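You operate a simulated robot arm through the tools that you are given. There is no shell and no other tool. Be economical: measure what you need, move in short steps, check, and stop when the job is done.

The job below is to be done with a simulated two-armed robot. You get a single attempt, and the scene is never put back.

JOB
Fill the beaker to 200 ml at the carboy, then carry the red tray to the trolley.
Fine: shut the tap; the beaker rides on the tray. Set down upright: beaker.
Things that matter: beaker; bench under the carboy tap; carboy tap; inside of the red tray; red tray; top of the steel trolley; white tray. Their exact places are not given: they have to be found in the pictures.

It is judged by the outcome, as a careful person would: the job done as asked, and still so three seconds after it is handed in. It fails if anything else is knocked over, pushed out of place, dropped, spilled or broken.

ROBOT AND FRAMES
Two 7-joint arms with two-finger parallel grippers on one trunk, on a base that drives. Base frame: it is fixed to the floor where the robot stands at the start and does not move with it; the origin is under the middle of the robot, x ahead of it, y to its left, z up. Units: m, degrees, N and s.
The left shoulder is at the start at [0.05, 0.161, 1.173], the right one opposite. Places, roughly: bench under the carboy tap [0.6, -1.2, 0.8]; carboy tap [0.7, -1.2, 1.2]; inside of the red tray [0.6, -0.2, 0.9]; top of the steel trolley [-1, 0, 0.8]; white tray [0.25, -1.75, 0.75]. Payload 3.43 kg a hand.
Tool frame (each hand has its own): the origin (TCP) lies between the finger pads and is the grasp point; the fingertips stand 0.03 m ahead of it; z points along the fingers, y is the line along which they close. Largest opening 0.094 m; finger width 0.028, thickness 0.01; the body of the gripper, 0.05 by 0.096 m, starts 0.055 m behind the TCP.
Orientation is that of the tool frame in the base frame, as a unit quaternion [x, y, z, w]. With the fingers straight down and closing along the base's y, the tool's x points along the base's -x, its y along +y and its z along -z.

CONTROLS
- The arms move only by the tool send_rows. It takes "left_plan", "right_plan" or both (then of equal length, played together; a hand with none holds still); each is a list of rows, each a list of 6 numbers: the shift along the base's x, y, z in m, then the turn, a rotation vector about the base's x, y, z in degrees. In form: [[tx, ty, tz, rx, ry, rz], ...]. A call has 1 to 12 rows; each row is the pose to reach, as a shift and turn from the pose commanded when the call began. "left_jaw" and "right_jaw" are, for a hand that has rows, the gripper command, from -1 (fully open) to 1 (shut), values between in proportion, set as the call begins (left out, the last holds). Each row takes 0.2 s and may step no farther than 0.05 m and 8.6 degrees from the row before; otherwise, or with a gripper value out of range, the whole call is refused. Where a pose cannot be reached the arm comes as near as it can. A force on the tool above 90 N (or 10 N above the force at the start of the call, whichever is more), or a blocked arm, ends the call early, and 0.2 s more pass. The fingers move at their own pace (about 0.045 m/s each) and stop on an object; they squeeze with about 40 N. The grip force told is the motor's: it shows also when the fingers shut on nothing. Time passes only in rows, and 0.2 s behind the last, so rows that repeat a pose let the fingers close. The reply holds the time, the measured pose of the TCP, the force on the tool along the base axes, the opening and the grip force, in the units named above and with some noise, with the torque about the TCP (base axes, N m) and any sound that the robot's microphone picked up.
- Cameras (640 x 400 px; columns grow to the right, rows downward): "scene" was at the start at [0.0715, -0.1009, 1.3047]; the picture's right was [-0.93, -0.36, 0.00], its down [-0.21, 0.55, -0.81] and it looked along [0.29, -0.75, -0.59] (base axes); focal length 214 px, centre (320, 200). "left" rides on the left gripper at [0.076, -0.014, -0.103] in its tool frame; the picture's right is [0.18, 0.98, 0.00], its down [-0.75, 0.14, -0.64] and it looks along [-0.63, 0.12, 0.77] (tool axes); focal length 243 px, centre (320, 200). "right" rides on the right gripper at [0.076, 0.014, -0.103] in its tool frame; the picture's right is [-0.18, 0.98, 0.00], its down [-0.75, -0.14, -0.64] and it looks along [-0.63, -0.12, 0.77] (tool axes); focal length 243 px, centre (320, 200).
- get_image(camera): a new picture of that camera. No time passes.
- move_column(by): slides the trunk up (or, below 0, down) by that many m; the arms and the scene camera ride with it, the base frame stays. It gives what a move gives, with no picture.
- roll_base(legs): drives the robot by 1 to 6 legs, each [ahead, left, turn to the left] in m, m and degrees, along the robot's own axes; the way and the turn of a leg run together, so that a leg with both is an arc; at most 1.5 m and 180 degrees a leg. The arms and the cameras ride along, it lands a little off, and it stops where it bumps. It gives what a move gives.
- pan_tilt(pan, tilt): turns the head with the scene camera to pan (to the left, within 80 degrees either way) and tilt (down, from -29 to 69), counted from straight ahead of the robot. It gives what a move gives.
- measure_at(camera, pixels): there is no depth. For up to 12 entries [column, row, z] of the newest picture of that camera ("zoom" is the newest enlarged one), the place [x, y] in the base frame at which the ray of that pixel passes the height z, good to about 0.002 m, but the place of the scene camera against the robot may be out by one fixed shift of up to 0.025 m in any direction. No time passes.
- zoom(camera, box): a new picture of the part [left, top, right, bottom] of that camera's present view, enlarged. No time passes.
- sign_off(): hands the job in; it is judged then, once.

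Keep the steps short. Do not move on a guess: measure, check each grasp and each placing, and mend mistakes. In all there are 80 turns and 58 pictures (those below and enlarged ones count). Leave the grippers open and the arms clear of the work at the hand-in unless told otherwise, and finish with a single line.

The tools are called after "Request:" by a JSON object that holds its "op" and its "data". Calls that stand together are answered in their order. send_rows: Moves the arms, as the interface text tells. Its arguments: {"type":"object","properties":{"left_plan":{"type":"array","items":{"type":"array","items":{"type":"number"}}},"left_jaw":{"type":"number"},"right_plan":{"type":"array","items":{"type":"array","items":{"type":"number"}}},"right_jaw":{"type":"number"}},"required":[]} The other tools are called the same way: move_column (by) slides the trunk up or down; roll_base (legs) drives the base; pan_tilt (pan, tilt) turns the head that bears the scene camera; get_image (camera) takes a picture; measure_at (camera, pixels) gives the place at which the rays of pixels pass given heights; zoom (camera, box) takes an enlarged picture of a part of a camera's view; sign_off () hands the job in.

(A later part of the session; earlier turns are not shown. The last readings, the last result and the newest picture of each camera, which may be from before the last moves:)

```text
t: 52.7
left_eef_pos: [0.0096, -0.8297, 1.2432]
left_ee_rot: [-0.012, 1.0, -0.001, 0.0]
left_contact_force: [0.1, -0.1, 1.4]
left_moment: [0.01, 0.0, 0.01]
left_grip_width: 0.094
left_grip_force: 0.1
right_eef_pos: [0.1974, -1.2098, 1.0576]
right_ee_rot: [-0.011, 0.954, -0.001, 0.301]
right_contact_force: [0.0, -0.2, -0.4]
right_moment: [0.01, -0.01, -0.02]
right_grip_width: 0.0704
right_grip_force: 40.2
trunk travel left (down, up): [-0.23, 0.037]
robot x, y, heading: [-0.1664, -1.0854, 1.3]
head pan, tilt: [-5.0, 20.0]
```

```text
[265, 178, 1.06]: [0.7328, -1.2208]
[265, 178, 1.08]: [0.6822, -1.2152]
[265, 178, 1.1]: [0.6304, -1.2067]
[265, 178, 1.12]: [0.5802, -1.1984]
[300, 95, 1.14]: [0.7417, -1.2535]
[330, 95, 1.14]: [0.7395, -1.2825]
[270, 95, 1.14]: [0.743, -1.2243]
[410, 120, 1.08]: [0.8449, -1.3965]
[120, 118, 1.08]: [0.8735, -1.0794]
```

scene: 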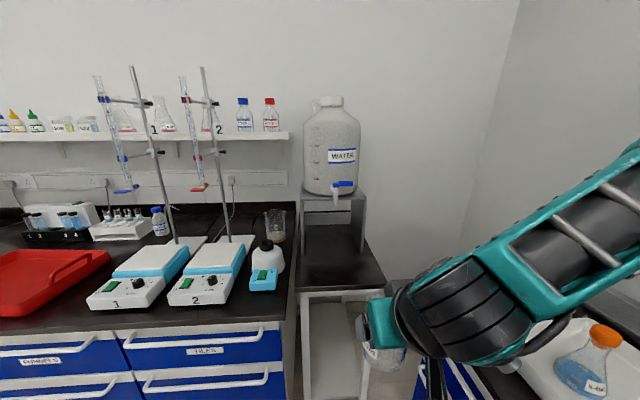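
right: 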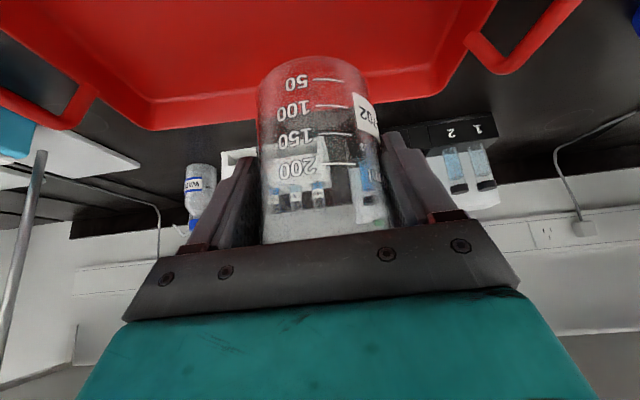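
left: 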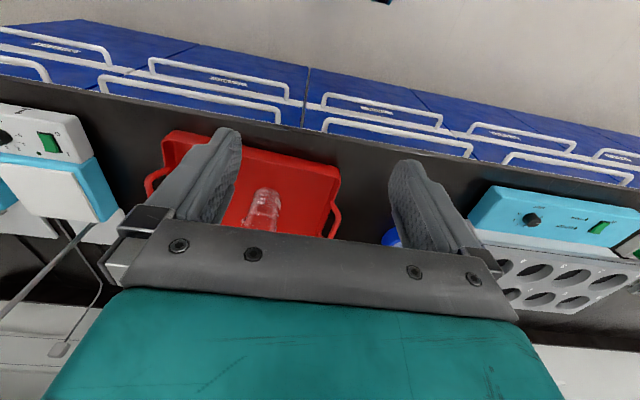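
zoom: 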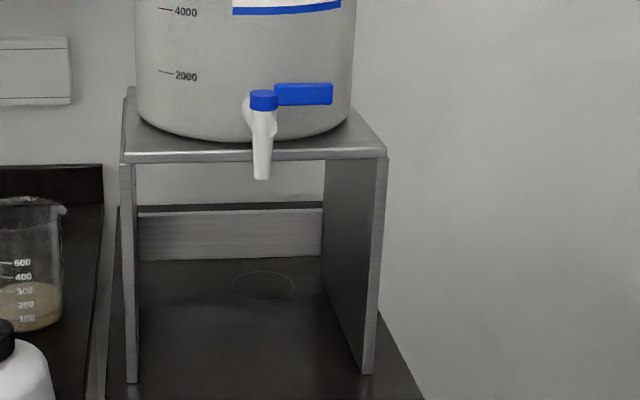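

There's a faint circle on the bench at zoom (263,286), directly under the spout: the beaker's spot. I'll measure it at candidate heights, drive 0.25 m forward and look with the wrist camera.

Request:
{"op": "measure_at", "data": {"camera": "zoom", "pixels": [[263, 286, 0.75], [263, 286, 0.78], [263, 286, 0.8], [263, 286, 0.85], [233, 286, 0.8], [294, 286, 0.8], [131, 380, 0.8], [367, 372, 0.8]]}}

Request:
{"op": "roll_base", "data": {"legs": [[0.25, 0, -1.3]]}}

Request:
{"op": "get_image", "data": {"camera": "right"}}

Request:
{"op": "get_image", "data": {"camera": "scene"}}

```text
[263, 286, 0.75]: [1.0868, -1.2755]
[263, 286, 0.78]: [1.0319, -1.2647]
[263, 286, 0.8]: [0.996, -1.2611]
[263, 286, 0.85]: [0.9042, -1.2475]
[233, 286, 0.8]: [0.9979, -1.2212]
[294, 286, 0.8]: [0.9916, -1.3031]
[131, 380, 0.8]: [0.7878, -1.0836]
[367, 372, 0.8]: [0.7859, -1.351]
```

```text
t: 54.6
left_eef_pos: [0.2647, -0.8302, 1.2422]
left_ee_rot: [-0.002, 1.0, 0.0, 0.0]
left_contact_force: [0.2, 0.7, 0.2]
left_moment: [-0.01, 0.04, 0.0]
left_grip_width: 0.094
left_grip_force: 0.0
right_eef_pos: [0.4451, -1.2142, 1.0591]
right_ee_rot: [0.0, 0.954, -0.005, 0.3]
right_contact_force: [0.2, -0.9, -0.8]
right_moment: [-0.02, 0.02, -0.01]
right_grip_width: 0.0702
right_grip_force: 40.0
trunk travel left (down, up): [-0.23, 0.037]
robot x, y, heading: [0.0825, -1.0801, 0.0]
head pan, tilt: [-5.0, 20.0]
```

```text
28 pictures are left
```

right: 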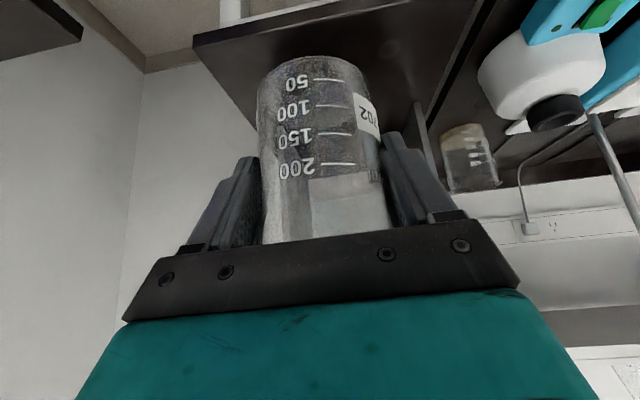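

```text
27 pictures are left
```

scene: 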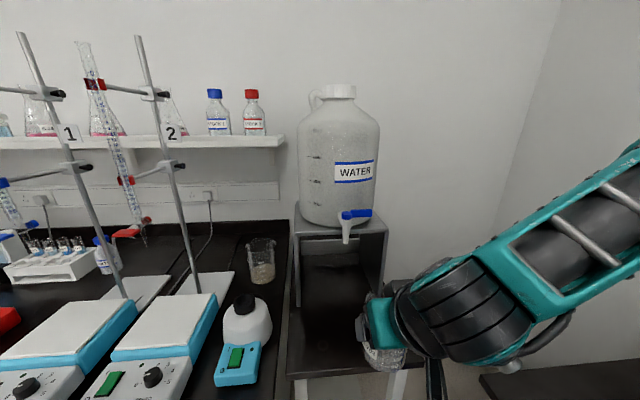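

Request:
{"op": "measure_at", "data": {"camera": "right", "pixels": [[388, 48, 0.8], [388, 48, 0.78], [388, 48, 0.82], [195, 40, 0.8], [470, 0, 0.8], [82, 25, 0.8]]}}

Request:
{"op": "zoom", "data": {"camera": "right", "box": [300, 0, 460, 100]}}

Request:
{"op": "zoom", "data": {"camera": "scene", "box": [280, 200, 440, 300]}}

```text
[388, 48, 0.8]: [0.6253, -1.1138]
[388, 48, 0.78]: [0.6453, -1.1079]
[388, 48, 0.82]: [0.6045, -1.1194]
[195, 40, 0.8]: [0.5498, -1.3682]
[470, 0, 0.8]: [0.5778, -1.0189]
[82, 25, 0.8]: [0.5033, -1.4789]
```

```text
4.00 times, centred on (380, 50) of right
```

zoom: 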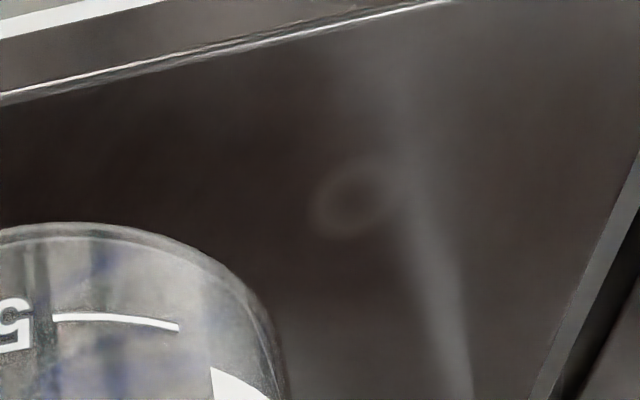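

```text
4.00 times, centred on (360, 250) of scene
```

zoom: 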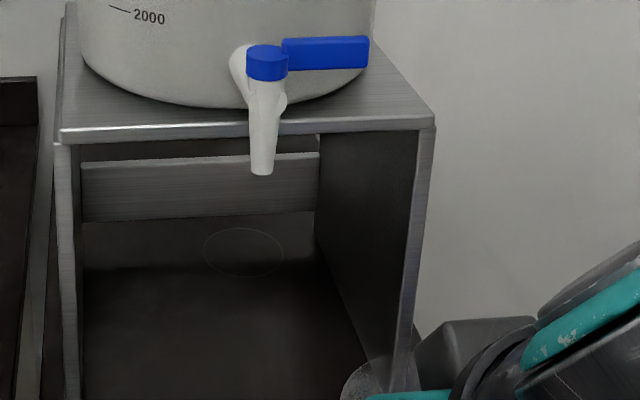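

The ring is a reflection, not a mark. I'll triangulate the spout from the two scene views.

Request:
{"op": "measure_at", "data": {"camera": "zoom", "pixels": [[262, 173, 1.06], [262, 173, 1.08], [262, 173, 1.1], [262, 173, 1.12], [267, 60, 1.14], [267, 60, 1.16], [267, 60, 1.18], [368, 55, 1.16], [285, 55, 1.16], [433, 127, 1.1], [62, 143, 1.1]]}}

```text
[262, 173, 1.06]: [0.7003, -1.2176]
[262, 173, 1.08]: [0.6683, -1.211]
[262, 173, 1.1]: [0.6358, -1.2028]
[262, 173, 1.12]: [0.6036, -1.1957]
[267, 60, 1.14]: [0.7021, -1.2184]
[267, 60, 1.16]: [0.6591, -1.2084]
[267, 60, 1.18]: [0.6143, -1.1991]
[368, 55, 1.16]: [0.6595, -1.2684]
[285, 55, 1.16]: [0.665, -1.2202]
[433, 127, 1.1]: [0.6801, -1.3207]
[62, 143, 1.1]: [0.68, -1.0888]
```

The spout comes out at about (0.628, -1.185, 1.09) after correcting the scene camera's fixed shift (checked at the bench corner and tray), and the bench is at z≈0.80. I'll lower the trunk 0.16 m with the beaker still in front of the bench edge, and check the surroundings.

Request:
{"op": "move_column", "data": {"by": -0.16}}

Request:
{"op": "pan_tilt", "data": {"pan": -20, "tilt": 35}}

Request:
{"op": "get_image", "data": {"camera": "scene"}}

Request:
{"op": "get_image", "data": {"camera": "right"}}

```text
t: 56.4
left_eef_pos: [0.2641, -0.8304, 1.0842]
left_ee_rot: [-0.001, 1.0, 0.0, 0.0]
left_contact_force: [0.7, 0.3, -0.3]
left_moment: [-0.01, 0.0, -0.03]
left_grip_width: 0.0942
left_grip_force: 0.1
right_eef_pos: [0.4455, -1.2139, 0.8985]
right_ee_rot: [0.0, 0.954, -0.004, 0.301]
right_contact_force: [0.5, 0.3, -0.9]
right_moment: [0.03, 0.0, -0.01]
right_grip_width: 0.0702
right_grip_force: 40.0
trunk travel left (down, up): [-0.07, 0.197]
robot x, y, heading: [0.0821, -1.0817, 0.1]
head pan, tilt: [-5.0, 20.0]
```

```text
t: 57.2
left_eef_pos: [0.2647, -0.8312, 1.0828]
left_ee_rot: [-0.001, 1.0, 0.0, 0.0]
left_contact_force: [0.3, -0.1, -0.2]
left_moment: [0.01, 0.0, 0.0]
left_grip_width: 0.094
left_grip_force: 0.1
right_eef_pos: [0.4449, -1.2133, 0.8974]
right_ee_rot: [0.0, 0.954, -0.004, 0.301]
right_contact_force: [-0.2, 0.1, -0.4]
right_moment: [0.02, 0.02, 0.03]
right_grip_width: 0.0703
right_grip_force: 40.4
trunk travel left (down, up): [-0.07, 0.197]
robot x, y, heading: [0.0832, -1.0802, -0.1]
head pan, tilt: [-20.0, 35.0]
```

```text
24 pictures are left
```

scene: 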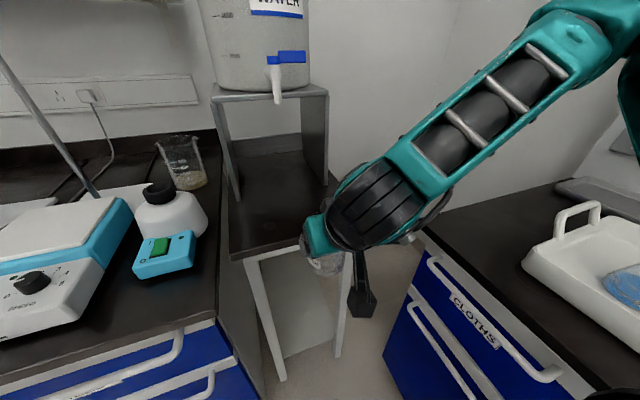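

```text
23 pictures are left
```

right: 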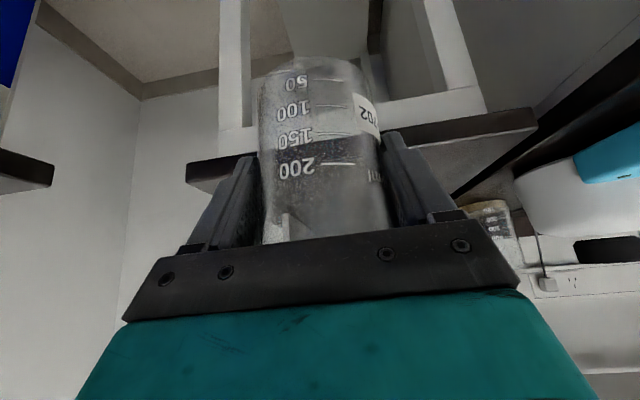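

Clear all around. I'll measure the bench corner at (187,181) here to fix its height.

Request:
{"op": "measure_at", "data": {"camera": "right", "pixels": [[187, 181, 0.78], [187, 181, 0.8], [187, 181, 0.82], [537, 127, 0.8], [537, 127, 0.82], [187, 165, 0.78]]}}

```text
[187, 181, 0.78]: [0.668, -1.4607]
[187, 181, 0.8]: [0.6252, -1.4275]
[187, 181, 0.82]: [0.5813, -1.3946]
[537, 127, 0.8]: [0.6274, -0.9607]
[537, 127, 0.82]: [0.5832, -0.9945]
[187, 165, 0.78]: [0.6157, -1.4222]
```

The heights disagree, so I'll zoom on that bench corner.

Request:
{"op": "zoom", "data": {"camera": "right", "box": [160, 120, 288, 200]}}

```text
5.00 times, centred on (224, 160) of right
```

zoom: 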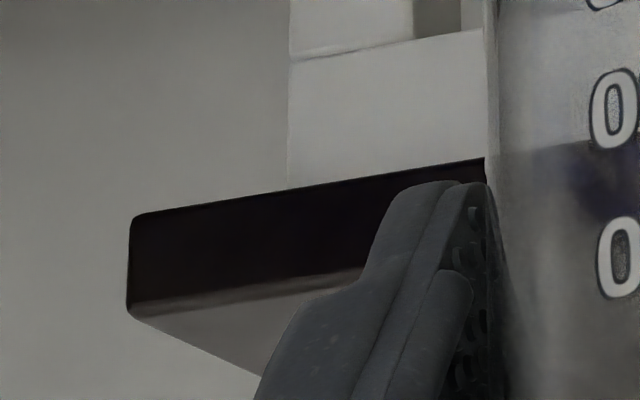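

I'll go in with ample height above the bench: raise 6 cm, then move the beaker beneath the spout. Then I'll compare beaker and spout in the scene picture.

Request:
{"op": "send_rows", "data": {"right_plan": [[0.0, 0.007, 0.03, 0, 0, 0], [0.01, 0.015, 0.057, 0, 0, 0], [0.05, 0.02, 0.057, 0, 0, 0], [0.09, 0.0275, 0.057, 0, 0, 0], [0.13, 0.0275, 0.057, 0, 0, 0], [0.165, 0.0275, 0.057, 0, 0, 0], [0.178, 0.0275, 0.057, 0, 0, 0], [0.178, 0.0275, 0.057, 0, 0, 0]]}}

Request:
{"op": "pan_tilt", "data": {"pan": -5, "tilt": 20}}

Request:
{"op": "zoom", "data": {"camera": "scene", "box": [240, 120, 432, 240]}}

```text
t: 59.0
left_eef_pos: [0.2639, -0.831, 1.0828]
left_ee_rot: [-0.002, 1.0, 0.001, 0.0]
left_contact_force: [-0.4, -0.5, -0.1]
left_moment: [0.02, -0.02, 0.03]
left_grip_width: 0.094
left_grip_force: 0.1
right_eef_pos: [0.6173, -1.1963, 0.9569]
right_ee_rot: [-0.001, 0.954, -0.004, 0.3]
right_contact_force: [0.8, 1.1, -1.3]
right_moment: [0.02, 0.01, 0.0]
right_grip_width: 0.0701
right_grip_force: 39.8
right hand out of reach, approached as far as the arm can: row 6, 7, 8
trunk travel left (down, up): [-0.07, 0.197]
robot x, y, heading: [0.0849, -1.0803, 0.1]
head pan, tilt: [-20.0, 35.0]
```

```text
t: 59.7
left_eef_pos: [0.2635, -0.8309, 1.084]
left_ee_rot: [-0.001, 1.0, 0.0, 0.0]
left_contact_force: [-0.4, 0.4, 0.0]
left_moment: [0.0, -0.01, 0.01]
left_grip_width: 0.0939
left_grip_force: 0.1
right_eef_pos: [0.6169, -1.1958, 0.956]
right_ee_rot: [-0.002, 0.954, -0.003, 0.3]
right_contact_force: [-0.5, 0.3, -0.8]
right_moment: [-0.01, 0.05, 0.01]
right_grip_width: 0.0701
right_grip_force: 40.0
trunk travel left (down, up): [-0.07, 0.197]
robot x, y, heading: [0.0802, -1.0814, 0.1]
head pan, tilt: [-5.0, 20.0]
```

```text
3.33 times, centred on (336, 180) of scene
```

zoom: 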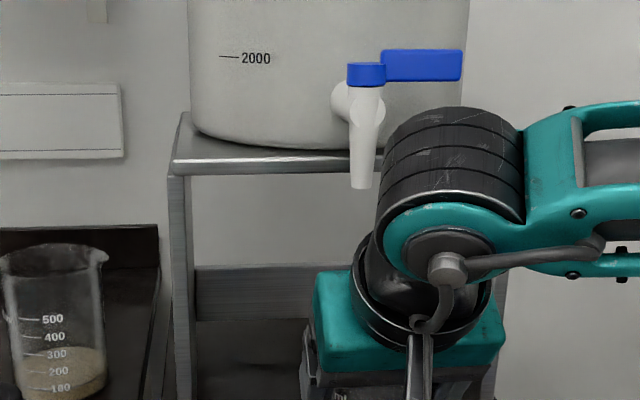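

Request:
{"op": "measure_at", "data": {"camera": "zoom", "pixels": [[361, 187, 1.08], [361, 187, 1.094], [361, 187, 1.11], [410, 305, 1.03], [317, 275, 1.03], [504, 318, 1.03], [366, 75, 1.14], [366, 75, 1.16], [461, 65, 1.15]]}}

```text
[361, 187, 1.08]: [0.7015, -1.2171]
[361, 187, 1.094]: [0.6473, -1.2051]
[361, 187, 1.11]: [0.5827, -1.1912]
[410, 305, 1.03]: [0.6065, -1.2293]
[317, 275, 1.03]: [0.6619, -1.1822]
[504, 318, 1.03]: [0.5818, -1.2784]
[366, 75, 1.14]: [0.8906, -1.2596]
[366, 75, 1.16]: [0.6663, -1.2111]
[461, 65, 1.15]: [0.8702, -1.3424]
```

The spout is at y≈-1.185, and the hand couldn't reach the last centimetre. I'll pull back 8 cm, shift the base 5 cm left and 4 cm ahead, and check.

Request:
{"op": "send_rows", "data": {"right_plan": [[-0.03, 0, 0, 0, 0, 0], [-0.06, 0, 0, 0, 0, 0], [-0.09, 0, 0, 0, 0, 0], [-0.12, 0, 0, 0, 0, 0]]}}

Request:
{"op": "roll_base", "data": {"legs": [[0.04, 0.06, 0]]}}

```text
t: 60.7
left_eef_pos: [0.2632, -0.832, 1.0834]
left_ee_rot: [-0.002, 1.0, 0.001, 0.0]
left_contact_force: [-0.3, 0.0, -0.4]
left_moment: [-0.02, -0.02, -0.01]
left_grip_width: 0.0939
left_grip_force: 0.0
right_eef_pos: [0.4962, -1.1962, 0.9566]
right_ee_rot: [0.0, 0.954, -0.005, 0.3]
right_contact_force: [0.1, -1.0, -0.7]
right_moment: [0.0, 0.01, 0.03]
right_grip_width: 0.0702
right_grip_force: 40.5
trunk travel left (down, up): [-0.07, 0.197]
robot x, y, heading: [0.0807, -1.0816, 0.0]
head pan, tilt: [-5.0, 20.0]
```

```text
t: 61.8
left_eef_pos: [0.3047, -0.7708, 1.083]
left_ee_rot: [-0.003, 1.0, 0.0, 0.0]
left_contact_force: [1.1, 0.3, -0.8]
left_moment: [-0.02, 0.05, 0.05]
left_grip_width: 0.0939
left_grip_force: 0.0
right_eef_pos: [0.5385, -1.1364, 0.9556]
right_ee_rot: [0.0, 0.954, -0.006, 0.3]
right_contact_force: [-0.2, 0.2, -0.7]
right_moment: [0.0, 0.01, -0.01]
right_grip_width: 0.0703
right_grip_force: 40.3
trunk travel left (down, up): [-0.07, 0.197]
robot x, y, heading: [0.1228, -1.0182, 0.0]
head pan, tilt: [-5.0, 20.0]
```

Moving in at this height to beneath the spout.

Request:
{"op": "send_rows", "data": {"right_plan": [[0.03, -0.025, 0, 0, 0, 0], [0.06, -0.0486, 0, 0, 0, 0], [0.0855, -0.0486, 0, 0, 0, 0], [0.0855, -0.0486, -0.02, 0, 0, 0], [0.0855, -0.0486, -0.03, 0, 0, 0], [0.0855, -0.0486, -0.03, 0, 0, 0]]}}

Request:
{"op": "get_image", "data": {"camera": "right"}}

```text
t: 63.2
left_eef_pos: [0.303, -0.7708, 1.0829]
left_ee_rot: [-0.002, 1.0, 0.0, 0.0]
left_contact_force: [-0.7, -0.1, -0.5]
left_moment: [0.01, 0.0, -0.02]
left_grip_width: 0.094
left_grip_force: 0.1
right_eef_pos: [0.6245, -1.1839, 0.9265]
right_ee_rot: [-0.001, 0.954, -0.004, 0.3]
right_contact_force: [-0.5, 0.3, -0.8]
right_moment: [-0.02, 0.04, 0.02]
right_grip_width: 0.0702
right_grip_force: 40.0
trunk travel left (down, up): [-0.07, 0.197]
robot x, y, heading: [0.1186, -1.0213, 0.2]
head pan, tilt: [-5.0, 20.0]
```

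```text
20 pictures are left
```

right: 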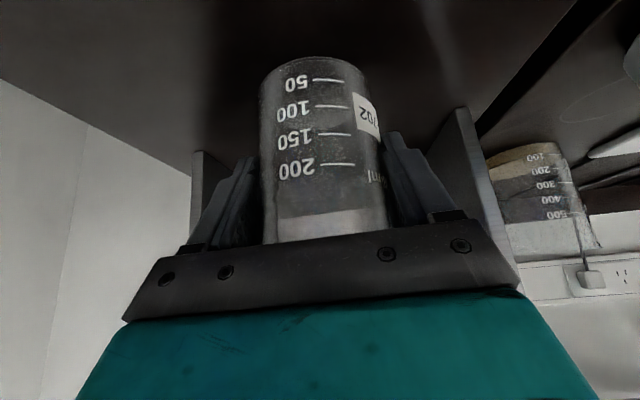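

Request:
{"op": "measure_at", "data": {"camera": "right", "pixels": [[195, 152, 0.8], [465, 107, 0.8], [195, 152, 0.82], [465, 107, 0.82], [195, 152, 0.84], [465, 107, 0.84], [310, 62, 0.86], [310, 62, 0.8]]}}

```text
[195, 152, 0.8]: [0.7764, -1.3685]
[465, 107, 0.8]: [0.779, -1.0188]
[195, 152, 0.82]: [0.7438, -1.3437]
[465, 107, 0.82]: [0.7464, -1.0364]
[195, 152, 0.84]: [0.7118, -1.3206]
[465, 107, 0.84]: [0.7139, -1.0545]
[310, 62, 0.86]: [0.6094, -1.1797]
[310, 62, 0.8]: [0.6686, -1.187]
```

The bench measures z≈0.85 (leg spacing matches), so contact should come near TCP z≈0.912. Descending in small steps while watching force.

Request:
{"op": "send_rows", "data": {"right_plan": [[0, 0, -0.004, 0, 0, 0], [0, 0, -0.008, 0, 0, 0], [0, 0, -0.01, 0, 0, 0], [0, 0, -0.01, 0, 0, 0]]}}

```text
t: 64.2
left_eef_pos: [0.3036, -0.7706, 1.0835]
left_ee_rot: [-0.002, 1.0, 0.0, 0.0]
left_contact_force: [-0.3, 0.0, -1.2]
left_moment: [0.01, -0.01, -0.04]
left_grip_width: 0.0939
left_grip_force: 0.0
right_eef_pos: [0.623, -1.1851, 0.9161]
right_ee_rot: [-0.001, 0.954, -0.003, 0.3]
right_contact_force: [-0.4, -0.1, -0.9]
right_moment: [0.0, 0.02, 0.0]
right_grip_width: 0.0701
right_grip_force: 40.3
trunk travel left (down, up): [-0.07, 0.197]
robot x, y, heading: [0.1189, -1.0204, -0.1]
head pan, tilt: [-5.0, 20.0]
```

Request:
{"op": "send_rows", "data": {"right_plan": [[0, 0, -0.002, 0, 0, 0], [0, 0, -0.004, 0, 0, 0], [0, 0, -0.004, 0, 0, 0]]}}

Request:
{"op": "send_rows", "data": {"right_plan": [[0, 0, -0.002, 0, 0, 0], [0, 0, -0.003, 0, 0, 0], [0, 0, -0.003, 0, 0, 0]]}}

```text
t: 65.0
left_eef_pos: [0.3039, -0.7715, 1.0834]
left_ee_rot: [-0.002, 1.0, 0.0, 0.0]
left_contact_force: [-1.0, 0.3, 0.0]
left_moment: [0.02, -0.03, -0.01]
left_grip_width: 0.0939
left_grip_force: 0.1
right_eef_pos: [0.6227, -1.1854, 0.9136]
right_ee_rot: [0.0, 0.954, -0.005, 0.299]
right_contact_force: [0.3, -0.3, -0.7]
right_moment: [-0.02, -0.02, -0.02]
right_grip_width: 0.0701
right_grip_force: 40.2
trunk travel left (down, up): [-0.07, 0.197]
robot x, y, heading: [0.1246, -1.0183, 0.0]
head pan, tilt: [-5.0, 20.0]
```

```text
t: 65.8
left_eef_pos: [0.3045, -0.7707, 1.0844]
left_ee_rot: [-0.001, 1.0, 0.0, 0.0]
left_contact_force: [0.2, 0.1, 0.1]
left_moment: [-0.02, 0.03, -0.03]
left_grip_width: 0.094
left_grip_force: 0.1
right_eef_pos: [0.6235, -1.1838, 0.91]
right_ee_rot: [0.001, 0.953, -0.006, 0.302]
right_contact_force: [-1.7, -0.6, 4.6]
right_moment: [-0.24, 0.06, -0.02]
right_grip_width: 0.0704
right_grip_force: 40.1
trunk travel left (down, up): [-0.07, 0.197]
robot x, y, heading: [0.1214, -1.0215, 0.0]
head pan, tilt: [-5.0, 20.0]
```

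Contact (4.6 N). Opening the jaws.

Request:
{"op": "send_rows", "data": {"right_plan": [[0, 0, 0, 0, 0, 0], [0, 0, 0, 0, 0, 0], [0, 0, 0.001, 0, 0, 0], [0, 0, 0.001, 0, 0, 0]], "right_jaw": -1}}

Request:
{"op": "send_rows", "data": {"right_plan": [[-0.03, 0, 0, 0, 0, 0], [-0.06, 0, 0.0, 0, 0, 0], [-0.1, 0, 0.0, 0, 0, 0], [-0.14, 0, 0.02, 0, 0, 0]]}}

Request:
{"op": "get_image", "data": {"camera": "right"}}

```text
t: 66.8
left_eef_pos: [0.3047, -0.7706, 1.0838]
left_ee_rot: [-0.002, 1.0, 0.0, -0.001]
left_contact_force: [-0.5, 0.0, -0.3]
left_moment: [0.03, 0.02, 0.0]
left_grip_width: 0.094
left_grip_force: 0.1
right_eef_pos: [0.6237, -1.1855, 0.9106]
right_ee_rot: [-0.001, 0.954, -0.004, 0.3]
right_contact_force: [0.4, -0.4, 0.5]
right_moment: [0.0, 0.01, -0.01]
right_grip_width: 0.0941
right_grip_force: 0.0
trunk travel left (down, up): [-0.07, 0.197]
robot x, y, heading: [0.1218, -1.026, 0.1]
head pan, tilt: [-5.0, 20.0]
```

```text
t: 67.8
left_eef_pos: [0.3042, -0.7714, 1.0833]
left_ee_rot: [-0.002, 1.0, 0.0, 0.0]
left_contact_force: [0.6, -0.3, 0.2]
left_moment: [0.03, 0.03, 0.03]
left_grip_width: 0.094
left_grip_force: 0.0
right_eef_pos: [0.4902, -1.1817, 0.9329]
right_ee_rot: [0.0, 0.954, -0.004, 0.299]
right_contact_force: [0.2, -0.1, 0.6]
right_moment: [-0.01, -0.01, -0.03]
right_grip_width: 0.0939
right_grip_force: 0.0
right hand out of reach, approached as far as the arm can: row 4
trunk travel left (down, up): [-0.07, 0.197]
robot x, y, heading: [0.1251, -1.0238, 0.2]
head pan, tilt: [-5.0, 20.0]
```

```text
19 pictures are left
```

right: 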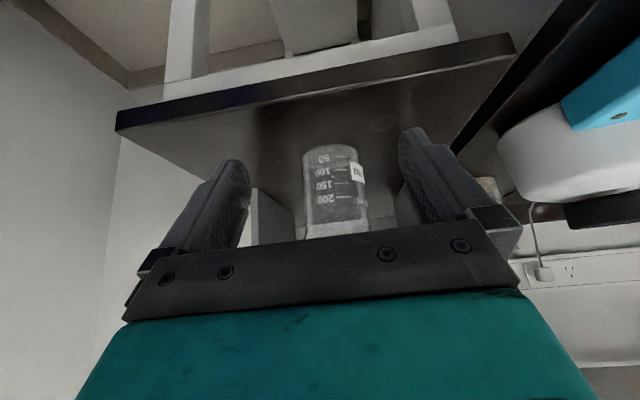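

The beaker stands on the bench. I'll raise the trunk and move the right hand aside to look at tap and beaker.

Request:
{"op": "move_column", "data": {"by": 0.19}}

Request:
{"op": "send_rows", "data": {"right_plan": [[-0.03, -0.04, 0.03, 0, 0, 0], [-0.05, -0.08, 0.05, 0, 0, 0], [-0.05, -0.12, 0.08, 0, 0, 0], [-0.05, -0.16, 0.1, 0, 0, 0]]}}

Request:
{"op": "zoom", "data": {"camera": "scene", "box": [240, 180, 432, 300]}}

Request:
{"op": "get_image", "data": {"camera": "right"}}

```text
t: 69.8
left_eef_pos: [0.3038, -0.7711, 1.2729]
left_ee_rot: [-0.002, 1.0, 0.0, 0.0]
left_contact_force: [0.0, 0.9, 0.4]
left_moment: [0.02, -0.02, 0.03]
left_grip_width: 0.0939
left_grip_force: 0.1
right_eef_pos: [0.4904, -1.18, 1.1219]
right_ee_rot: [0.0, 0.954, -0.003, 0.299]
right_contact_force: [0.0, -0.2, -0.5]
right_moment: [0.0, -0.01, -0.02]
right_grip_width: 0.0941
right_grip_force: 0.0
trunk travel left (down, up): [-0.26, 0.007]
robot x, y, heading: [0.1212, -1.02, 0.4]
head pan, tilt: [-5.0, 20.0]
```

```text
refused: row 1 steps farther than a row can; nothing moved
```

```text
3.33 times, centred on (336, 240) of scene
```

zoom: 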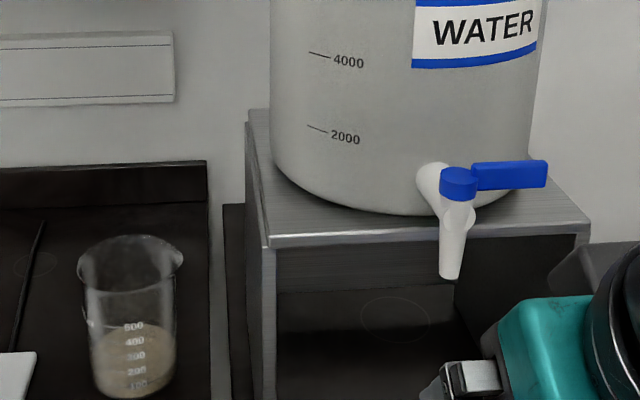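

```text
17 pictures are left
```

right: 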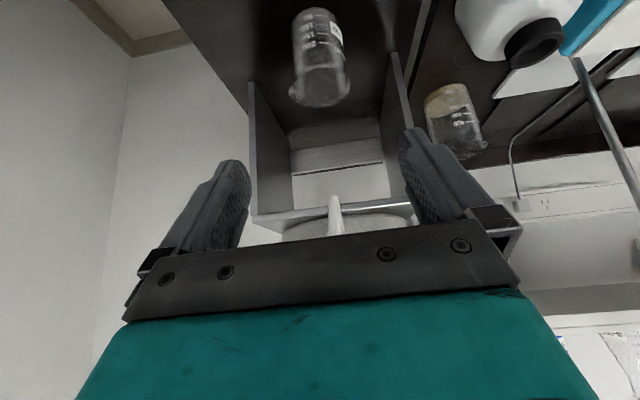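

In the wrist view the spout tip is at (335,198) and the beaker's rim around (320,88). Measuring both.

Request:
{"op": "measure_at", "data": {"camera": "right", "pixels": [[335, 197, 1.08], [335, 197, 1.09], [335, 197, 1.1], [290, 88, 0.945], [350, 82, 0.945], [320, 105, 0.945], [320, 70, 0.945]]}}

Request:
{"op": "measure_at", "data": {"camera": "zoom", "pixels": [[449, 277, 1.08], [449, 277, 1.09], [449, 277, 1.1], [458, 170, 1.15], [458, 170, 1.16], [458, 170, 1.17], [546, 165, 1.16], [546, 185, 1.14], [475, 185, 1.14]]}}

```text
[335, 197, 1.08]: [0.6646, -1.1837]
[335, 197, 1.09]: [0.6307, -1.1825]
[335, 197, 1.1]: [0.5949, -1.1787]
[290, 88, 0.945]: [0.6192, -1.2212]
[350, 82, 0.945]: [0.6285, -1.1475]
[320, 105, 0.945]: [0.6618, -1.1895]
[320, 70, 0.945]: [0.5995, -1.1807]
```

```text
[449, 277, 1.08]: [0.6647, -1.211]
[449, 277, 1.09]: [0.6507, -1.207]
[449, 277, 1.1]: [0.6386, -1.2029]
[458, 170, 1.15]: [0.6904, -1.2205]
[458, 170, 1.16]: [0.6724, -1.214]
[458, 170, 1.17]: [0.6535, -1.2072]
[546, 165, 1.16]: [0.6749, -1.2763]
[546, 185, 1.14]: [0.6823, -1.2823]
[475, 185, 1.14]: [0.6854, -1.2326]
```

The beaker centre (0.630, -1.184) lies under the spout tip (≈0.632, -1.183). Now for the lever: I'll raise the right hand, tip it to 15° off vertical and close the jaws, then look at the tap from above.

Request:
{"op": "send_rows", "data": {"right_plan": [[-0.01, -0.0175, 0.037, 0, 5, 0], [-0.02, -0.035, 0.074, 0, 10, 0], [-0.03, -0.0525, 0.111, 0, 15, 0], [-0.04, -0.07, 0.148, 0, 20, 0], [-0.04, -0.07, 0.148, 0, 20, 0]], "right_jaw": 1}}

Request:
{"op": "zoom", "data": {"camera": "right", "box": [240, 100, 432, 220]}}

```text
t: 71.0
left_eef_pos: [0.3038, -0.7713, 1.2743]
left_ee_rot: [-0.001, 1.0, 0.0, 0.0]
left_contact_force: [0.0, -0.1, 0.5]
left_moment: [-0.03, 0.02, 0.0]
left_grip_width: 0.0939
left_grip_force: 0.2
right_eef_pos: [0.4516, -1.2513, 1.2719]
right_ee_rot: [-0.001, 0.991, -0.004, 0.13]
right_contact_force: [-0.3, -0.2, -0.5]
right_moment: [-0.02, -0.02, 0.02]
right_grip_width: 0.0
right_grip_force: 9.9
trunk travel left (down, up): [-0.26, 0.007]
robot x, y, heading: [0.1227, -1.0199, -0.0]
head pan, tilt: [-5.0, 20.0]
```

```text
3.33 times, centred on (336, 160) of right
```

zoom: 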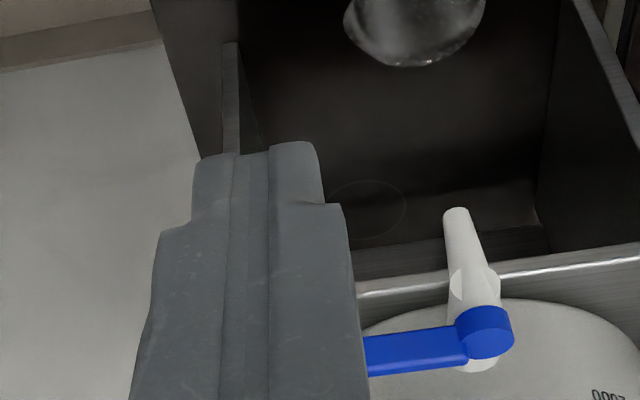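

Request:
{"op": "measure_at", "data": {"camera": "zoom", "pixels": [[487, 325, 1.16], [487, 325, 1.17], [487, 325, 1.15], [370, 355, 1.16], [370, 338, 1.16], [370, 375, 1.15], [540, 298, 1.11], [400, 312, 1.11], [640, 355, 1.11], [456, 210, 1.09], [456, 210, 1.1]]}}

```text
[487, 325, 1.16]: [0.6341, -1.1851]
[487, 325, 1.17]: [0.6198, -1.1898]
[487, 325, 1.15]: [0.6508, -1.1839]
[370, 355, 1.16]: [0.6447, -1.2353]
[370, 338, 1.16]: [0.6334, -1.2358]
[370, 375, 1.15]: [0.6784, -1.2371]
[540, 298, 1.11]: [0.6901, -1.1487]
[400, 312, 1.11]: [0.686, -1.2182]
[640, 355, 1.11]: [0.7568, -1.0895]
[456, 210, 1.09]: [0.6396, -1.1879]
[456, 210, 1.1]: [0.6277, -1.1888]
```

The lever blade runs from the cap (≈0.645, -1.187) towards -y, with about 4 cm of gap to the carboy wall. I'll bring the closed fingertips above that gap (tip z≈1.195), not yet down.

Request:
{"op": "send_rows", "data": {"right_plan": [[0.042, 0.002, 0.0, 0, -3, 0], [0.084, 0.004, 0.0, 0, -7, 0], [0.126, 0.006, 0, 0, -7, 0], [0.168, 0.008, 0, 0, -7, 0], [0.2095, 0.008, -0.02, 0, -7, 0], [0.2095, 0.008, -0.049, 0, -7, 0], [0.2095, 0.008, -0.049, 0, -7, 0]]}}

Request:
{"op": "get_image", "data": {"camera": "right"}}

Request:
{"op": "zoom", "data": {"camera": "scene", "box": [288, 160, 448, 260]}}

```text
t: 72.6
left_eef_pos: [0.3041, -0.7712, 1.2726]
left_ee_rot: [-0.001, 1.0, 0.0, 0.001]
left_contact_force: [1.0, 0.7, 0.3]
left_moment: [0.01, 0.01, -0.01]
left_grip_width: 0.0938
left_grip_force: 0.1
right_eef_pos: [0.6599, -1.2431, 1.2209]
right_ee_rot: [0.0, 0.982, -0.005, 0.189]
right_contact_force: [1.0, -0.5, 0.4]
right_moment: [-0.01, 0.02, -0.02]
right_grip_width: 0.0
right_grip_force: 33.3
trunk travel left (down, up): [-0.26, 0.007]
robot x, y, heading: [0.1234, -1.0202, 0.1]
head pan, tilt: [-5.0, 20.0]
```

```text
15 pictures are left
```

right: 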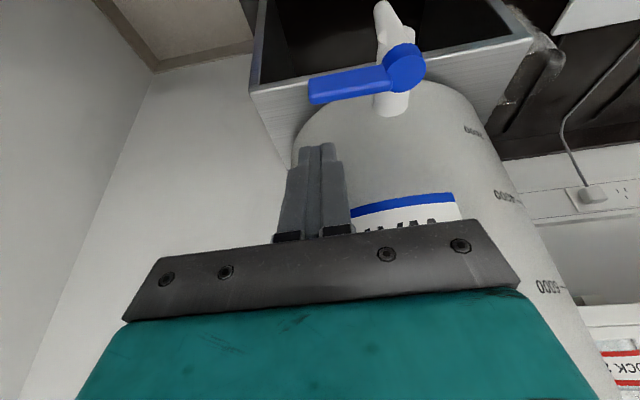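

```text
4.00 times, centred on (368, 210) of scene
```

zoom: 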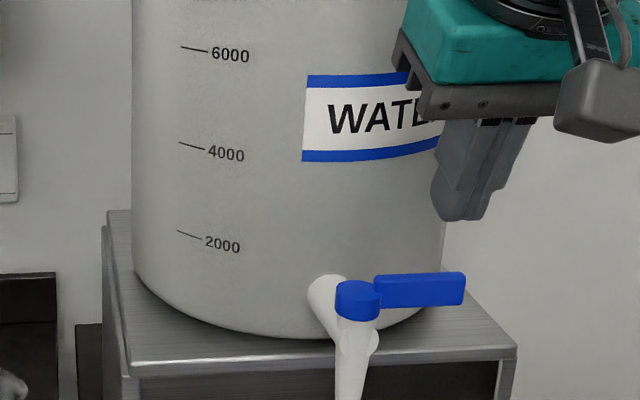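

Request:
{"op": "measure_at", "data": {"camera": "right", "pixels": [[405, 62, 1.15], [405, 62, 1.16], [405, 62, 1.14], [312, 90, 1.15], [312, 82, 1.15], [312, 102, 1.14], [388, 75, 1.15], [318, 150, 1.193], [380, 8, 1.09], [294, 145, 1.1]]}}

```text
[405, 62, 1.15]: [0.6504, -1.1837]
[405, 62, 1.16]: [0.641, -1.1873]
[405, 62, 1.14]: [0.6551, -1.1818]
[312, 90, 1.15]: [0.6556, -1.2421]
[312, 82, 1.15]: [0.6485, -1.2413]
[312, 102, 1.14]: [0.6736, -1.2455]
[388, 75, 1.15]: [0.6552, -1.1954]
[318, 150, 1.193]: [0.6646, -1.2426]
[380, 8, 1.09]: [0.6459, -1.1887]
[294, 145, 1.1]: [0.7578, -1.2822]
```

The gap behind the lever is only ~3 cm, so I won't insert both fingers. Instead I'll approach from the -y side with the jaws closing along x, so that one thin finger goes each side of the blade. First I'll retreat and straighten the tool.

Request:
{"op": "send_rows", "data": {"right_plan": [[-0.03, -0.005, 0.03, 0, 6, 0], [-0.07, -0.015, 0.045, 0, 12, 0], [-0.11, -0.03, 0.05, 0, 18, 0], [-0.15, -0.05, 0.05, 0, 22, 0], [-0.17, -0.08, 0.05, 0, 22, 0]]}}

Request:
{"op": "send_rows", "data": {"right_plan": [[0, 0, 0, 0, 0, 8.2], [0, 0, 0, 0, 0, 16.4], [0, 0, 0, 0, 0, 24.6], [0, 0, 0, 0, 0, 32.8], [0, 0, 0, 0, 0, 41], [0, 0, 0, 0, 0, 49.2], [0, 0, 0, 0, 0, 57.4], [0, 0, 0, 0, 0, 65.6], [0, 0, 0, 0, 0, 73.8], [0, 0, 0, 0, 0, 82], [0, 0, 0, 0, 0, 90], [0, 0, 0, 0, 0, 90]]}}

Request:
{"op": "send_rows", "data": {"right_plan": [[0, 0, 0, 8, 0, 0], [0, 0, 0, 16, 0, 0], [0, 0, 0, 24, 0, 0], [0, 0, 0, 32, 0, 0], [0, 0, 0, 40, 0, 0], [0, 0, 0, 45, 0, 0], [0, 0, 0, 45, 0, 0]]}}

```text
t: 73.8
left_eef_pos: [0.3034, -0.7718, 1.2738]
left_ee_rot: [-0.002, 1.0, 0.001, 0.0]
left_contact_force: [0.0, 0.0, -0.1]
left_moment: [-0.01, -0.01, 0.03]
left_grip_width: 0.0938
left_grip_force: 0.2
right_eef_pos: [0.4886, -1.325, 1.2719]
right_ee_rot: [-0.002, 1.0, -0.004, 0.0]
right_contact_force: [-0.1, -0.6, -0.4]
right_moment: [-0.01, 0.01, 0.01]
right_grip_width: 0.0
right_grip_force: 33.3
trunk travel left (down, up): [-0.26, 0.007]
robot x, y, heading: [0.1206, -1.0198, 0.2]
head pan, tilt: [-5.0, 20.0]
```

```text
t: 76.4
left_eef_pos: [0.304, -0.7714, 1.2737]
left_ee_rot: [-0.002, 1.0, 0.0, 0.0]
left_contact_force: [0.2, 0.5, -0.3]
left_moment: [0.01, 0.0, 0.0]
left_grip_width: 0.0944
left_grip_force: 0.1
right_eef_pos: [0.3562, -1.1889, 1.2772]
right_ee_rot: [0.709, -0.706, 0.004, -0.002]
right_contact_force: [-1.4, 0.2, -0.1]
right_moment: [0.04, -0.01, -0.02]
right_grip_width: 0.0
right_grip_force: 32.9
right hand out of reach, approached as far as the arm can: row 6, 7, 8, 9, 10, 11, 12
trunk travel left (down, up): [-0.26, 0.007]
robot x, y, heading: [0.1243, -1.0191, 0.1]
head pan, tilt: [-5.0, 20.0]
```

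```text
t: 78.0
left_eef_pos: [0.3046, -0.7713, 1.2735]
left_ee_rot: [-0.002, 1.0, 0.0, 0.0]
left_contact_force: [0.2, -0.5, -0.5]
left_moment: [0.02, 0.0, 0.01]
left_grip_width: 0.094
left_grip_force: 0.0
right_eef_pos: [0.299, -1.1071, 1.3112]
right_ee_rot: [-0.653, 0.654, 0.266, 0.274]
right_contact_force: [0.1, -0.2, 0.0]
right_moment: [-0.01, 0.01, 0.0]
right_grip_width: 0.0
right_grip_force: 33.1
right hand out of reach, approached as far as the arm can: row 1, 2, 3, 4, 5, 6, 7
trunk travel left (down, up): [-0.26, 0.007]
robot x, y, heading: [0.1229, -1.0238, 0.1]
head pan, tilt: [-5.0, 20.0]
```

That sideways orientation only works close to the body. Alternative: point the tool straight ahead (+x) with the jaws closing vertically and pinch the blade by its top and bottom edges, which needs no room behind it. I'll turn into that pose in free air.

Request:
{"op": "send_rows", "data": {"right_plan": [[0.015, -0.012, -0.009, -2.93, -7.07, -2.93], [0.03, -0.024, -0.018, -5.87, -14.15, -5.87], [0.045, -0.036, -0.027, -8.8, -21.2, -8.8], [0.06, -0.048, -0.036, -11.7, -28.3, -11.7], [0.075, -0.06, -0.045, -14.7, -35.4, -14.7], [0.09, -0.072, -0.054, -17.6, -42.45, -17.6], [0.105, -0.084, -0.063, -20.5, -49.5, -20.5], [0.12, -0.096, -0.072, -23.5, -56.6, -23.5], [0.135, -0.108, -0.081, -26.4, -63.7, -26.4], [0.15, -0.12, -0.09, -29.3, -70.75, -29.3], [0.165, -0.132, -0.1, -32.3, -77.8, -32.3], [0.18, -0.145, -0.11, -35.2, -84.9, -35.2]], "right_jaw": -0.1}}

Request:
{"op": "get_image", "data": {"camera": "right"}}

```text
t: 80.6
left_eef_pos: [0.3017, -0.7695, 1.2736]
left_ee_rot: [-0.002, 1.0, -0.001, 0.002]
left_contact_force: [-0.8, -0.1, -0.4]
left_moment: [-0.03, -0.05, 0.0]
left_grip_width: 0.094
left_grip_force: 0.2
right_eef_pos: [0.5782, -1.2573, 1.2701]
right_ee_rot: [0.517, -0.515, 0.5, -0.467]
right_contact_force: [-0.5, -0.3, 0.4]
right_moment: [0.0, 0.0, 0.01]
right_grip_width: 0.0518
right_grip_force: 0.0
right hand out of reach, approached as far as the arm can: row 2, 3, 4, 5, 6, 7, 8, 9, 10, 11, 12
trunk travel left (down, up): [-0.26, 0.007]
robot x, y, heading: [0.1221, -1.0213, 0.0]
head pan, tilt: [-5.0, 20.0]
```

```text
13 pictures are left
```

right: 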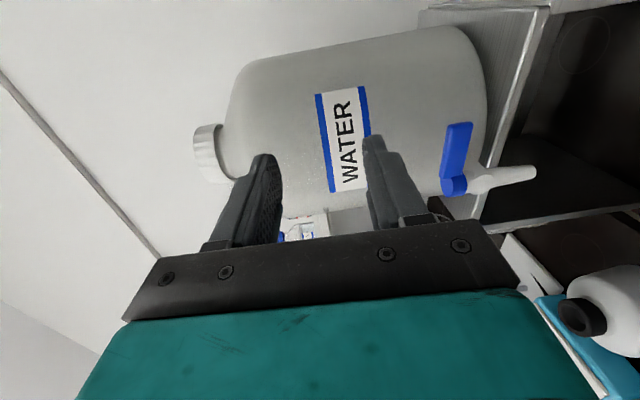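

Good, that pose works and the lever is at (457,150) in the wrist view. I'll lower the trunk 0.13 m to bring the jaws to lever height, still in front of it.

Request:
{"op": "move_column", "data": {"by": -0.128}}

Request:
{"op": "get_image", "data": {"camera": "right"}}

```text
t: 82.2
left_eef_pos: [0.3039, -0.7713, 1.1458]
left_ee_rot: [-0.002, 1.0, -0.001, -0.001]
left_contact_force: [0.5, 0.5, 0.2]
left_moment: [0.01, 0.04, 0.04]
left_grip_width: 0.0942
left_grip_force: 0.0
right_eef_pos: [0.5811, -1.2577, 1.1402]
right_ee_rot: [0.518, -0.516, 0.498, -0.466]
right_contact_force: [0.7, 0.5, 0.7]
right_moment: [0.0, 0.04, -0.01]
right_grip_width: 0.0516
right_grip_force: 0.1
trunk travel left (down, up): [-0.132, 0.135]
robot x, y, heading: [0.1238, -1.0213, 0.0]
head pan, tilt: [-5.0, 20.0]
```

```text
12 pictures are left
```

right: 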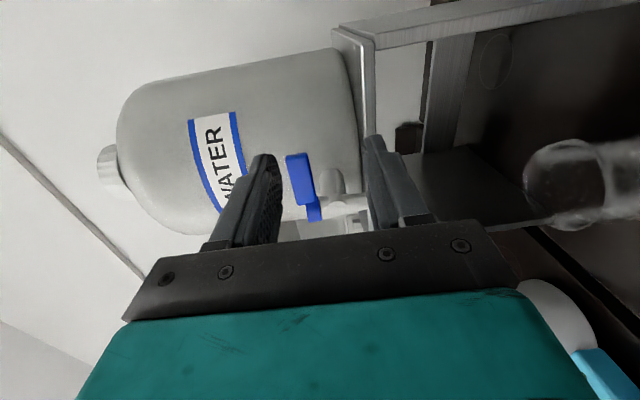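

Request:
{"op": "measure_at", "data": {"camera": "right", "pixels": [[288, 170, 1.15], [288, 170, 1.155], [288, 170, 1.16], [308, 165, 1.13], [308, 165, 1.135], [308, 165, 1.14], [313, 190, 1.13], [313, 190, 1.135]]}}

```text
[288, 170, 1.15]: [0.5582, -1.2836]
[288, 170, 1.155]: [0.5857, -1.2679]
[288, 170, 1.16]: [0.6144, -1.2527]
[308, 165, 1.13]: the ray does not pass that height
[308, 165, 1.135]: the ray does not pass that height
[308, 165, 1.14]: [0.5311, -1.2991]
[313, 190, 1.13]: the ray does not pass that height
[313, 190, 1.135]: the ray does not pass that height
```

The lever blade lies around z 1.145–1.167. I'll move to y -1.228, z 1.155, and advance until the fingertips straddle it, then look.

Request:
{"op": "send_rows", "data": {"right_plan": [[0.0, 0.015, 0.008, 0, 0, 0], [0.0, 0.03, 0.015, 0, 0, 0], [0.02, 0.03, 0.015, 0, 0, 0], [0.04, 0.03, 0.015, 0, 0, 0], [0.056, 0.03, 0.015, 0, 0, 0], [0.056, 0.03, 0.015, 0, 0, 0]]}}

Request:
{"op": "zoom", "data": {"camera": "right", "box": [208, 110, 432, 250]}}

```text
t: 83.6
left_eef_pos: [0.3048, -0.7706, 1.1443]
left_ee_rot: [-0.002, 1.0, 0.0, 0.0]
left_contact_force: [-0.1, -0.1, -1.2]
left_moment: [-0.02, -0.02, 0.01]
left_grip_width: 0.0941
left_grip_force: 0.0
right_eef_pos: [0.6363, -1.228, 1.1543]
right_ee_rot: [0.518, -0.517, 0.497, -0.466]
right_contact_force: [-0.3, 0.5, 0.4]
right_moment: [0.0, 0.03, -0.05]
right_grip_width: 0.0519
right_grip_force: 0.0
trunk travel left (down, up): [-0.132, 0.135]
robot x, y, heading: [0.1221, -1.0206, -0.1]
head pan, tilt: [-5.0, 20.0]
```

```text
2.86 times, centred on (320, 180) of right
```

zoom: 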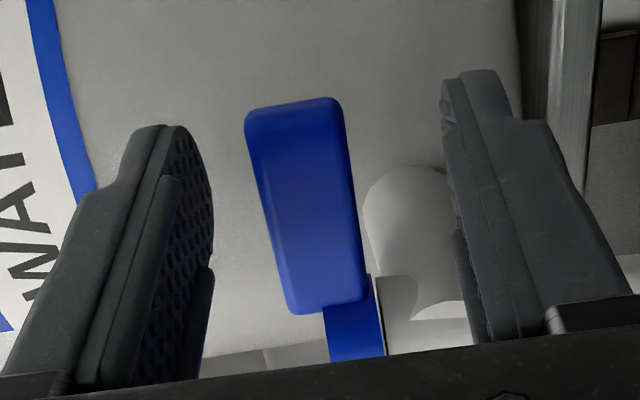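

The blade sits between the jaws, ~4 mm above their mid-line. I'll raise 3 mm, go 8 mm deeper and close on it.

Request:
{"op": "send_rows", "data": {"right_plan": [[0.008, 0, 0.003, 0, 0, 0], [0.008, 0, 0.003, 0, 0, 0]]}}

Request:
{"op": "send_rows", "data": {"right_plan": [[0, 0, 0, 0, 0, 0], [0, 0, 0, 0, 0, 0], [0, 0, 0, 0, 0, 0]], "right_jaw": 1}}

```text
t: 84.2
left_eef_pos: [0.3044, -0.7702, 1.1463]
left_ee_rot: [-0.001, 1.0, 0.0, 0.0]
left_contact_force: [0.1, 0.2, -0.5]
left_moment: [0.03, 0.01, 0.02]
left_grip_width: 0.0942
left_grip_force: 0.1
right_eef_pos: [0.6453, -1.2275, 1.157]
right_ee_rot: [0.518, -0.517, 0.498, -0.466]
right_contact_force: [0.2, 0.8, 0.4]
right_moment: [-0.01, 0.03, 0.0]
right_grip_width: 0.0516
right_grip_force: 0.0
trunk travel left (down, up): [-0.132, 0.135]
robot x, y, heading: [0.1211, -1.0193, 0.1]
head pan, tilt: [-5.0, 20.0]
```

```text
t: 85.0
left_eef_pos: [0.3051, -0.7711, 1.145]
left_ee_rot: [-0.002, 1.0, 0.0, 0.001]
left_contact_force: [-0.2, -0.2, 0.0]
left_moment: [0.0, 0.04, 0.02]
left_grip_width: 0.0938
left_grip_force: 0.1
right_eef_pos: [0.6458, -1.2271, 1.1565]
right_ee_rot: [0.518, -0.517, 0.497, -0.467]
right_contact_force: [-2.0, 1.3, -4.2]
right_moment: [0.68, -0.01, 0.03]
right_grip_width: 0.0239
right_grip_force: 38.9
trunk travel left (down, up): [-0.132, 0.135]
robot x, y, heading: [0.1243, -1.0245, -0.1]
head pan, tilt: [-5.0, 20.0]
```

The blade is pinched (24 mm wide). Now I'll turn the lever about 20° towards me, clockwise from above about the pivot (0.655, -1.184).

Request:
{"op": "send_rows", "data": {"right_plan": [[-0.0052, 0.0014, 0, 0, 0, -7], [-0.0102, 0.0035, 0, 0, 0, -14], [-0.0144, 0.0057, 0, 0, 0, -20]]}}

Request:
{"op": "zoom", "data": {"camera": "scene", "box": [272, 110, 432, 210]}}

```text
t: 85.8
left_eef_pos: [0.3044, -0.7722, 1.1469]
left_ee_rot: [-0.001, 1.0, 0.0, 0.0]
left_contact_force: [0.2, -0.2, 0.2]
left_moment: [-0.03, -0.01, 0.0]
left_grip_width: 0.0941
left_grip_force: 0.0
right_eef_pos: [0.631, -1.2237, 1.1564]
right_ee_rot: [-0.42, 0.6, -0.571, 0.372]
right_contact_force: [-2.2, -2.1, -8.6]
right_moment: [1.23, -0.34, 0.02]
right_grip_width: 0.0234
right_grip_force: 45.0
trunk travel left (down, up): [-0.132, 0.135]
robot x, y, heading: [0.1256, -1.0233, 0.1]
head pan, tilt: [-5.0, 20.0]
```

```text
4.00 times, centred on (352, 160) of scene
```

zoom: 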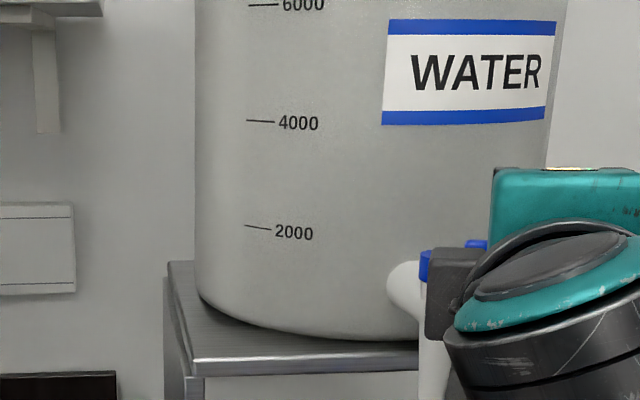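

No sound of water yet. I'll tilt the camera to the beaker and turn another 16°.

Request:
{"op": "pan_tilt", "data": {"pan": -8, "tilt": 32}}

Request:
{"op": "send_rows", "data": {"right_plan": [[-0.0053, 0.0037, 0, 0, 0, -8], [-0.0101, 0.0081, 0, 0, 0, -16]]}}

Request:
{"op": "get_image", "data": {"camera": "scene"}}

```text
t: 86.5
left_eef_pos: [0.3041, -0.7722, 1.1457]
left_ee_rot: [-0.001, 1.0, 0.0, 0.0]
left_contact_force: [-0.7, -0.6, 1.2]
left_moment: [0.02, -0.02, -0.02]
left_grip_width: 0.0939
left_grip_force: 0.0
right_eef_pos: [0.6312, -1.2243, 1.1561]
right_ee_rot: [-0.42, 0.599, -0.571, 0.372]
right_contact_force: [-2.9, -3.8, -10.2]
right_moment: [1.14, -0.22, 0.03]
right_grip_width: 0.0239
right_grip_force: 45.1
trunk travel left (down, up): [-0.132, 0.135]
robot x, y, heading: [0.1221, -1.023, 0.2]
head pan, tilt: [-8.0, 32.0]
```

```text
t: 87.2
left_eef_pos: [0.3039, -0.7659, 1.1443]
left_ee_rot: [-0.003, 1.0, -0.003, 0.0]
left_contact_force: [-0.5, 0.3, -1.2]
left_moment: [-0.01, 0.0, 0.04]
left_grip_width: 0.0937
left_grip_force: 0.0
right_eef_pos: [0.6252, -1.2234, 1.1561]
right_ee_rot: [-0.345, 0.646, -0.615, 0.292]
right_contact_force: [-8.4, 31.2, -20.2]
right_moment: [0.05, 0.09, 1.09]
right_grip_width: 0.0231
right_grip_force: 45.2
right hand out of reach, approached as far as the arm can: row 2
trunk travel left (down, up): [-0.132, 0.135]
robot x, y, heading: [0.1216, -1.0235, 0.1]
head pan, tilt: [-8.0, 32.0]
```

```text
9 pictures are left
```

scene: 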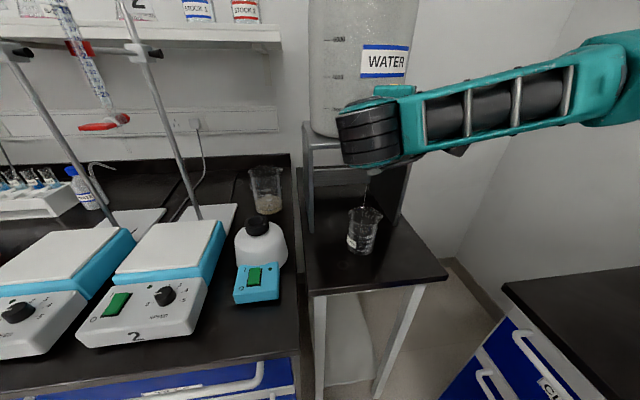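

Water is running into the beaker in a thin stream at (367,190). I'll ease the side force a little, wait ~1.2 s, and read the level.

Request:
{"op": "send_rows", "data": {"right_plan": [[0, -0.003, 0, 0, 0, 0], [0, -0.003, 0, 0, 0, 0], [0, -0.003, 0, 0, 0, 0], [0, -0.003, 0, 0, 0, 0], [0, -0.003, 0, 0, 0, 0]]}}

Request:
{"op": "zoom", "data": {"camera": "scene", "box": [322, 185, 402, 260]}}

```text
t: 88.3
left_eef_pos: [0.3066, -0.7681, 1.1433]
left_ee_rot: [-0.002, 1.0, -0.002, -0.001]
left_contact_force: [-0.3, 0.3, -0.2]
left_moment: [0.0, 0.0, 0.03]
left_grip_width: 0.0938
left_grip_force: 0.3
right_eef_pos: [0.6267, -1.231, 1.1577]
right_ee_rot: [-0.341, 0.648, -0.615, 0.292]
right_contact_force: [0.2, 31.9, -26.3]
right_moment: [-0.18, -0.02, 0.71]
right_grip_width: 0.0229
right_grip_force: 44.9
trunk travel left (down, up): [-0.132, 0.135]
robot x, y, heading: [0.1208, -1.0192, 0.1]
head pan, tilt: [-8.0, 32.0]
```

```text
5.33 times, centred on (362, 222) of scene
```

zoom: 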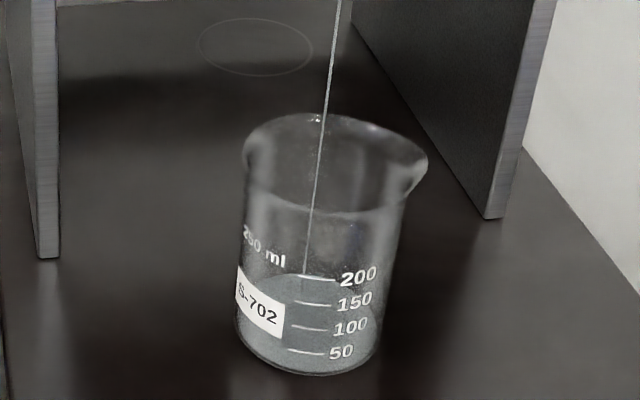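

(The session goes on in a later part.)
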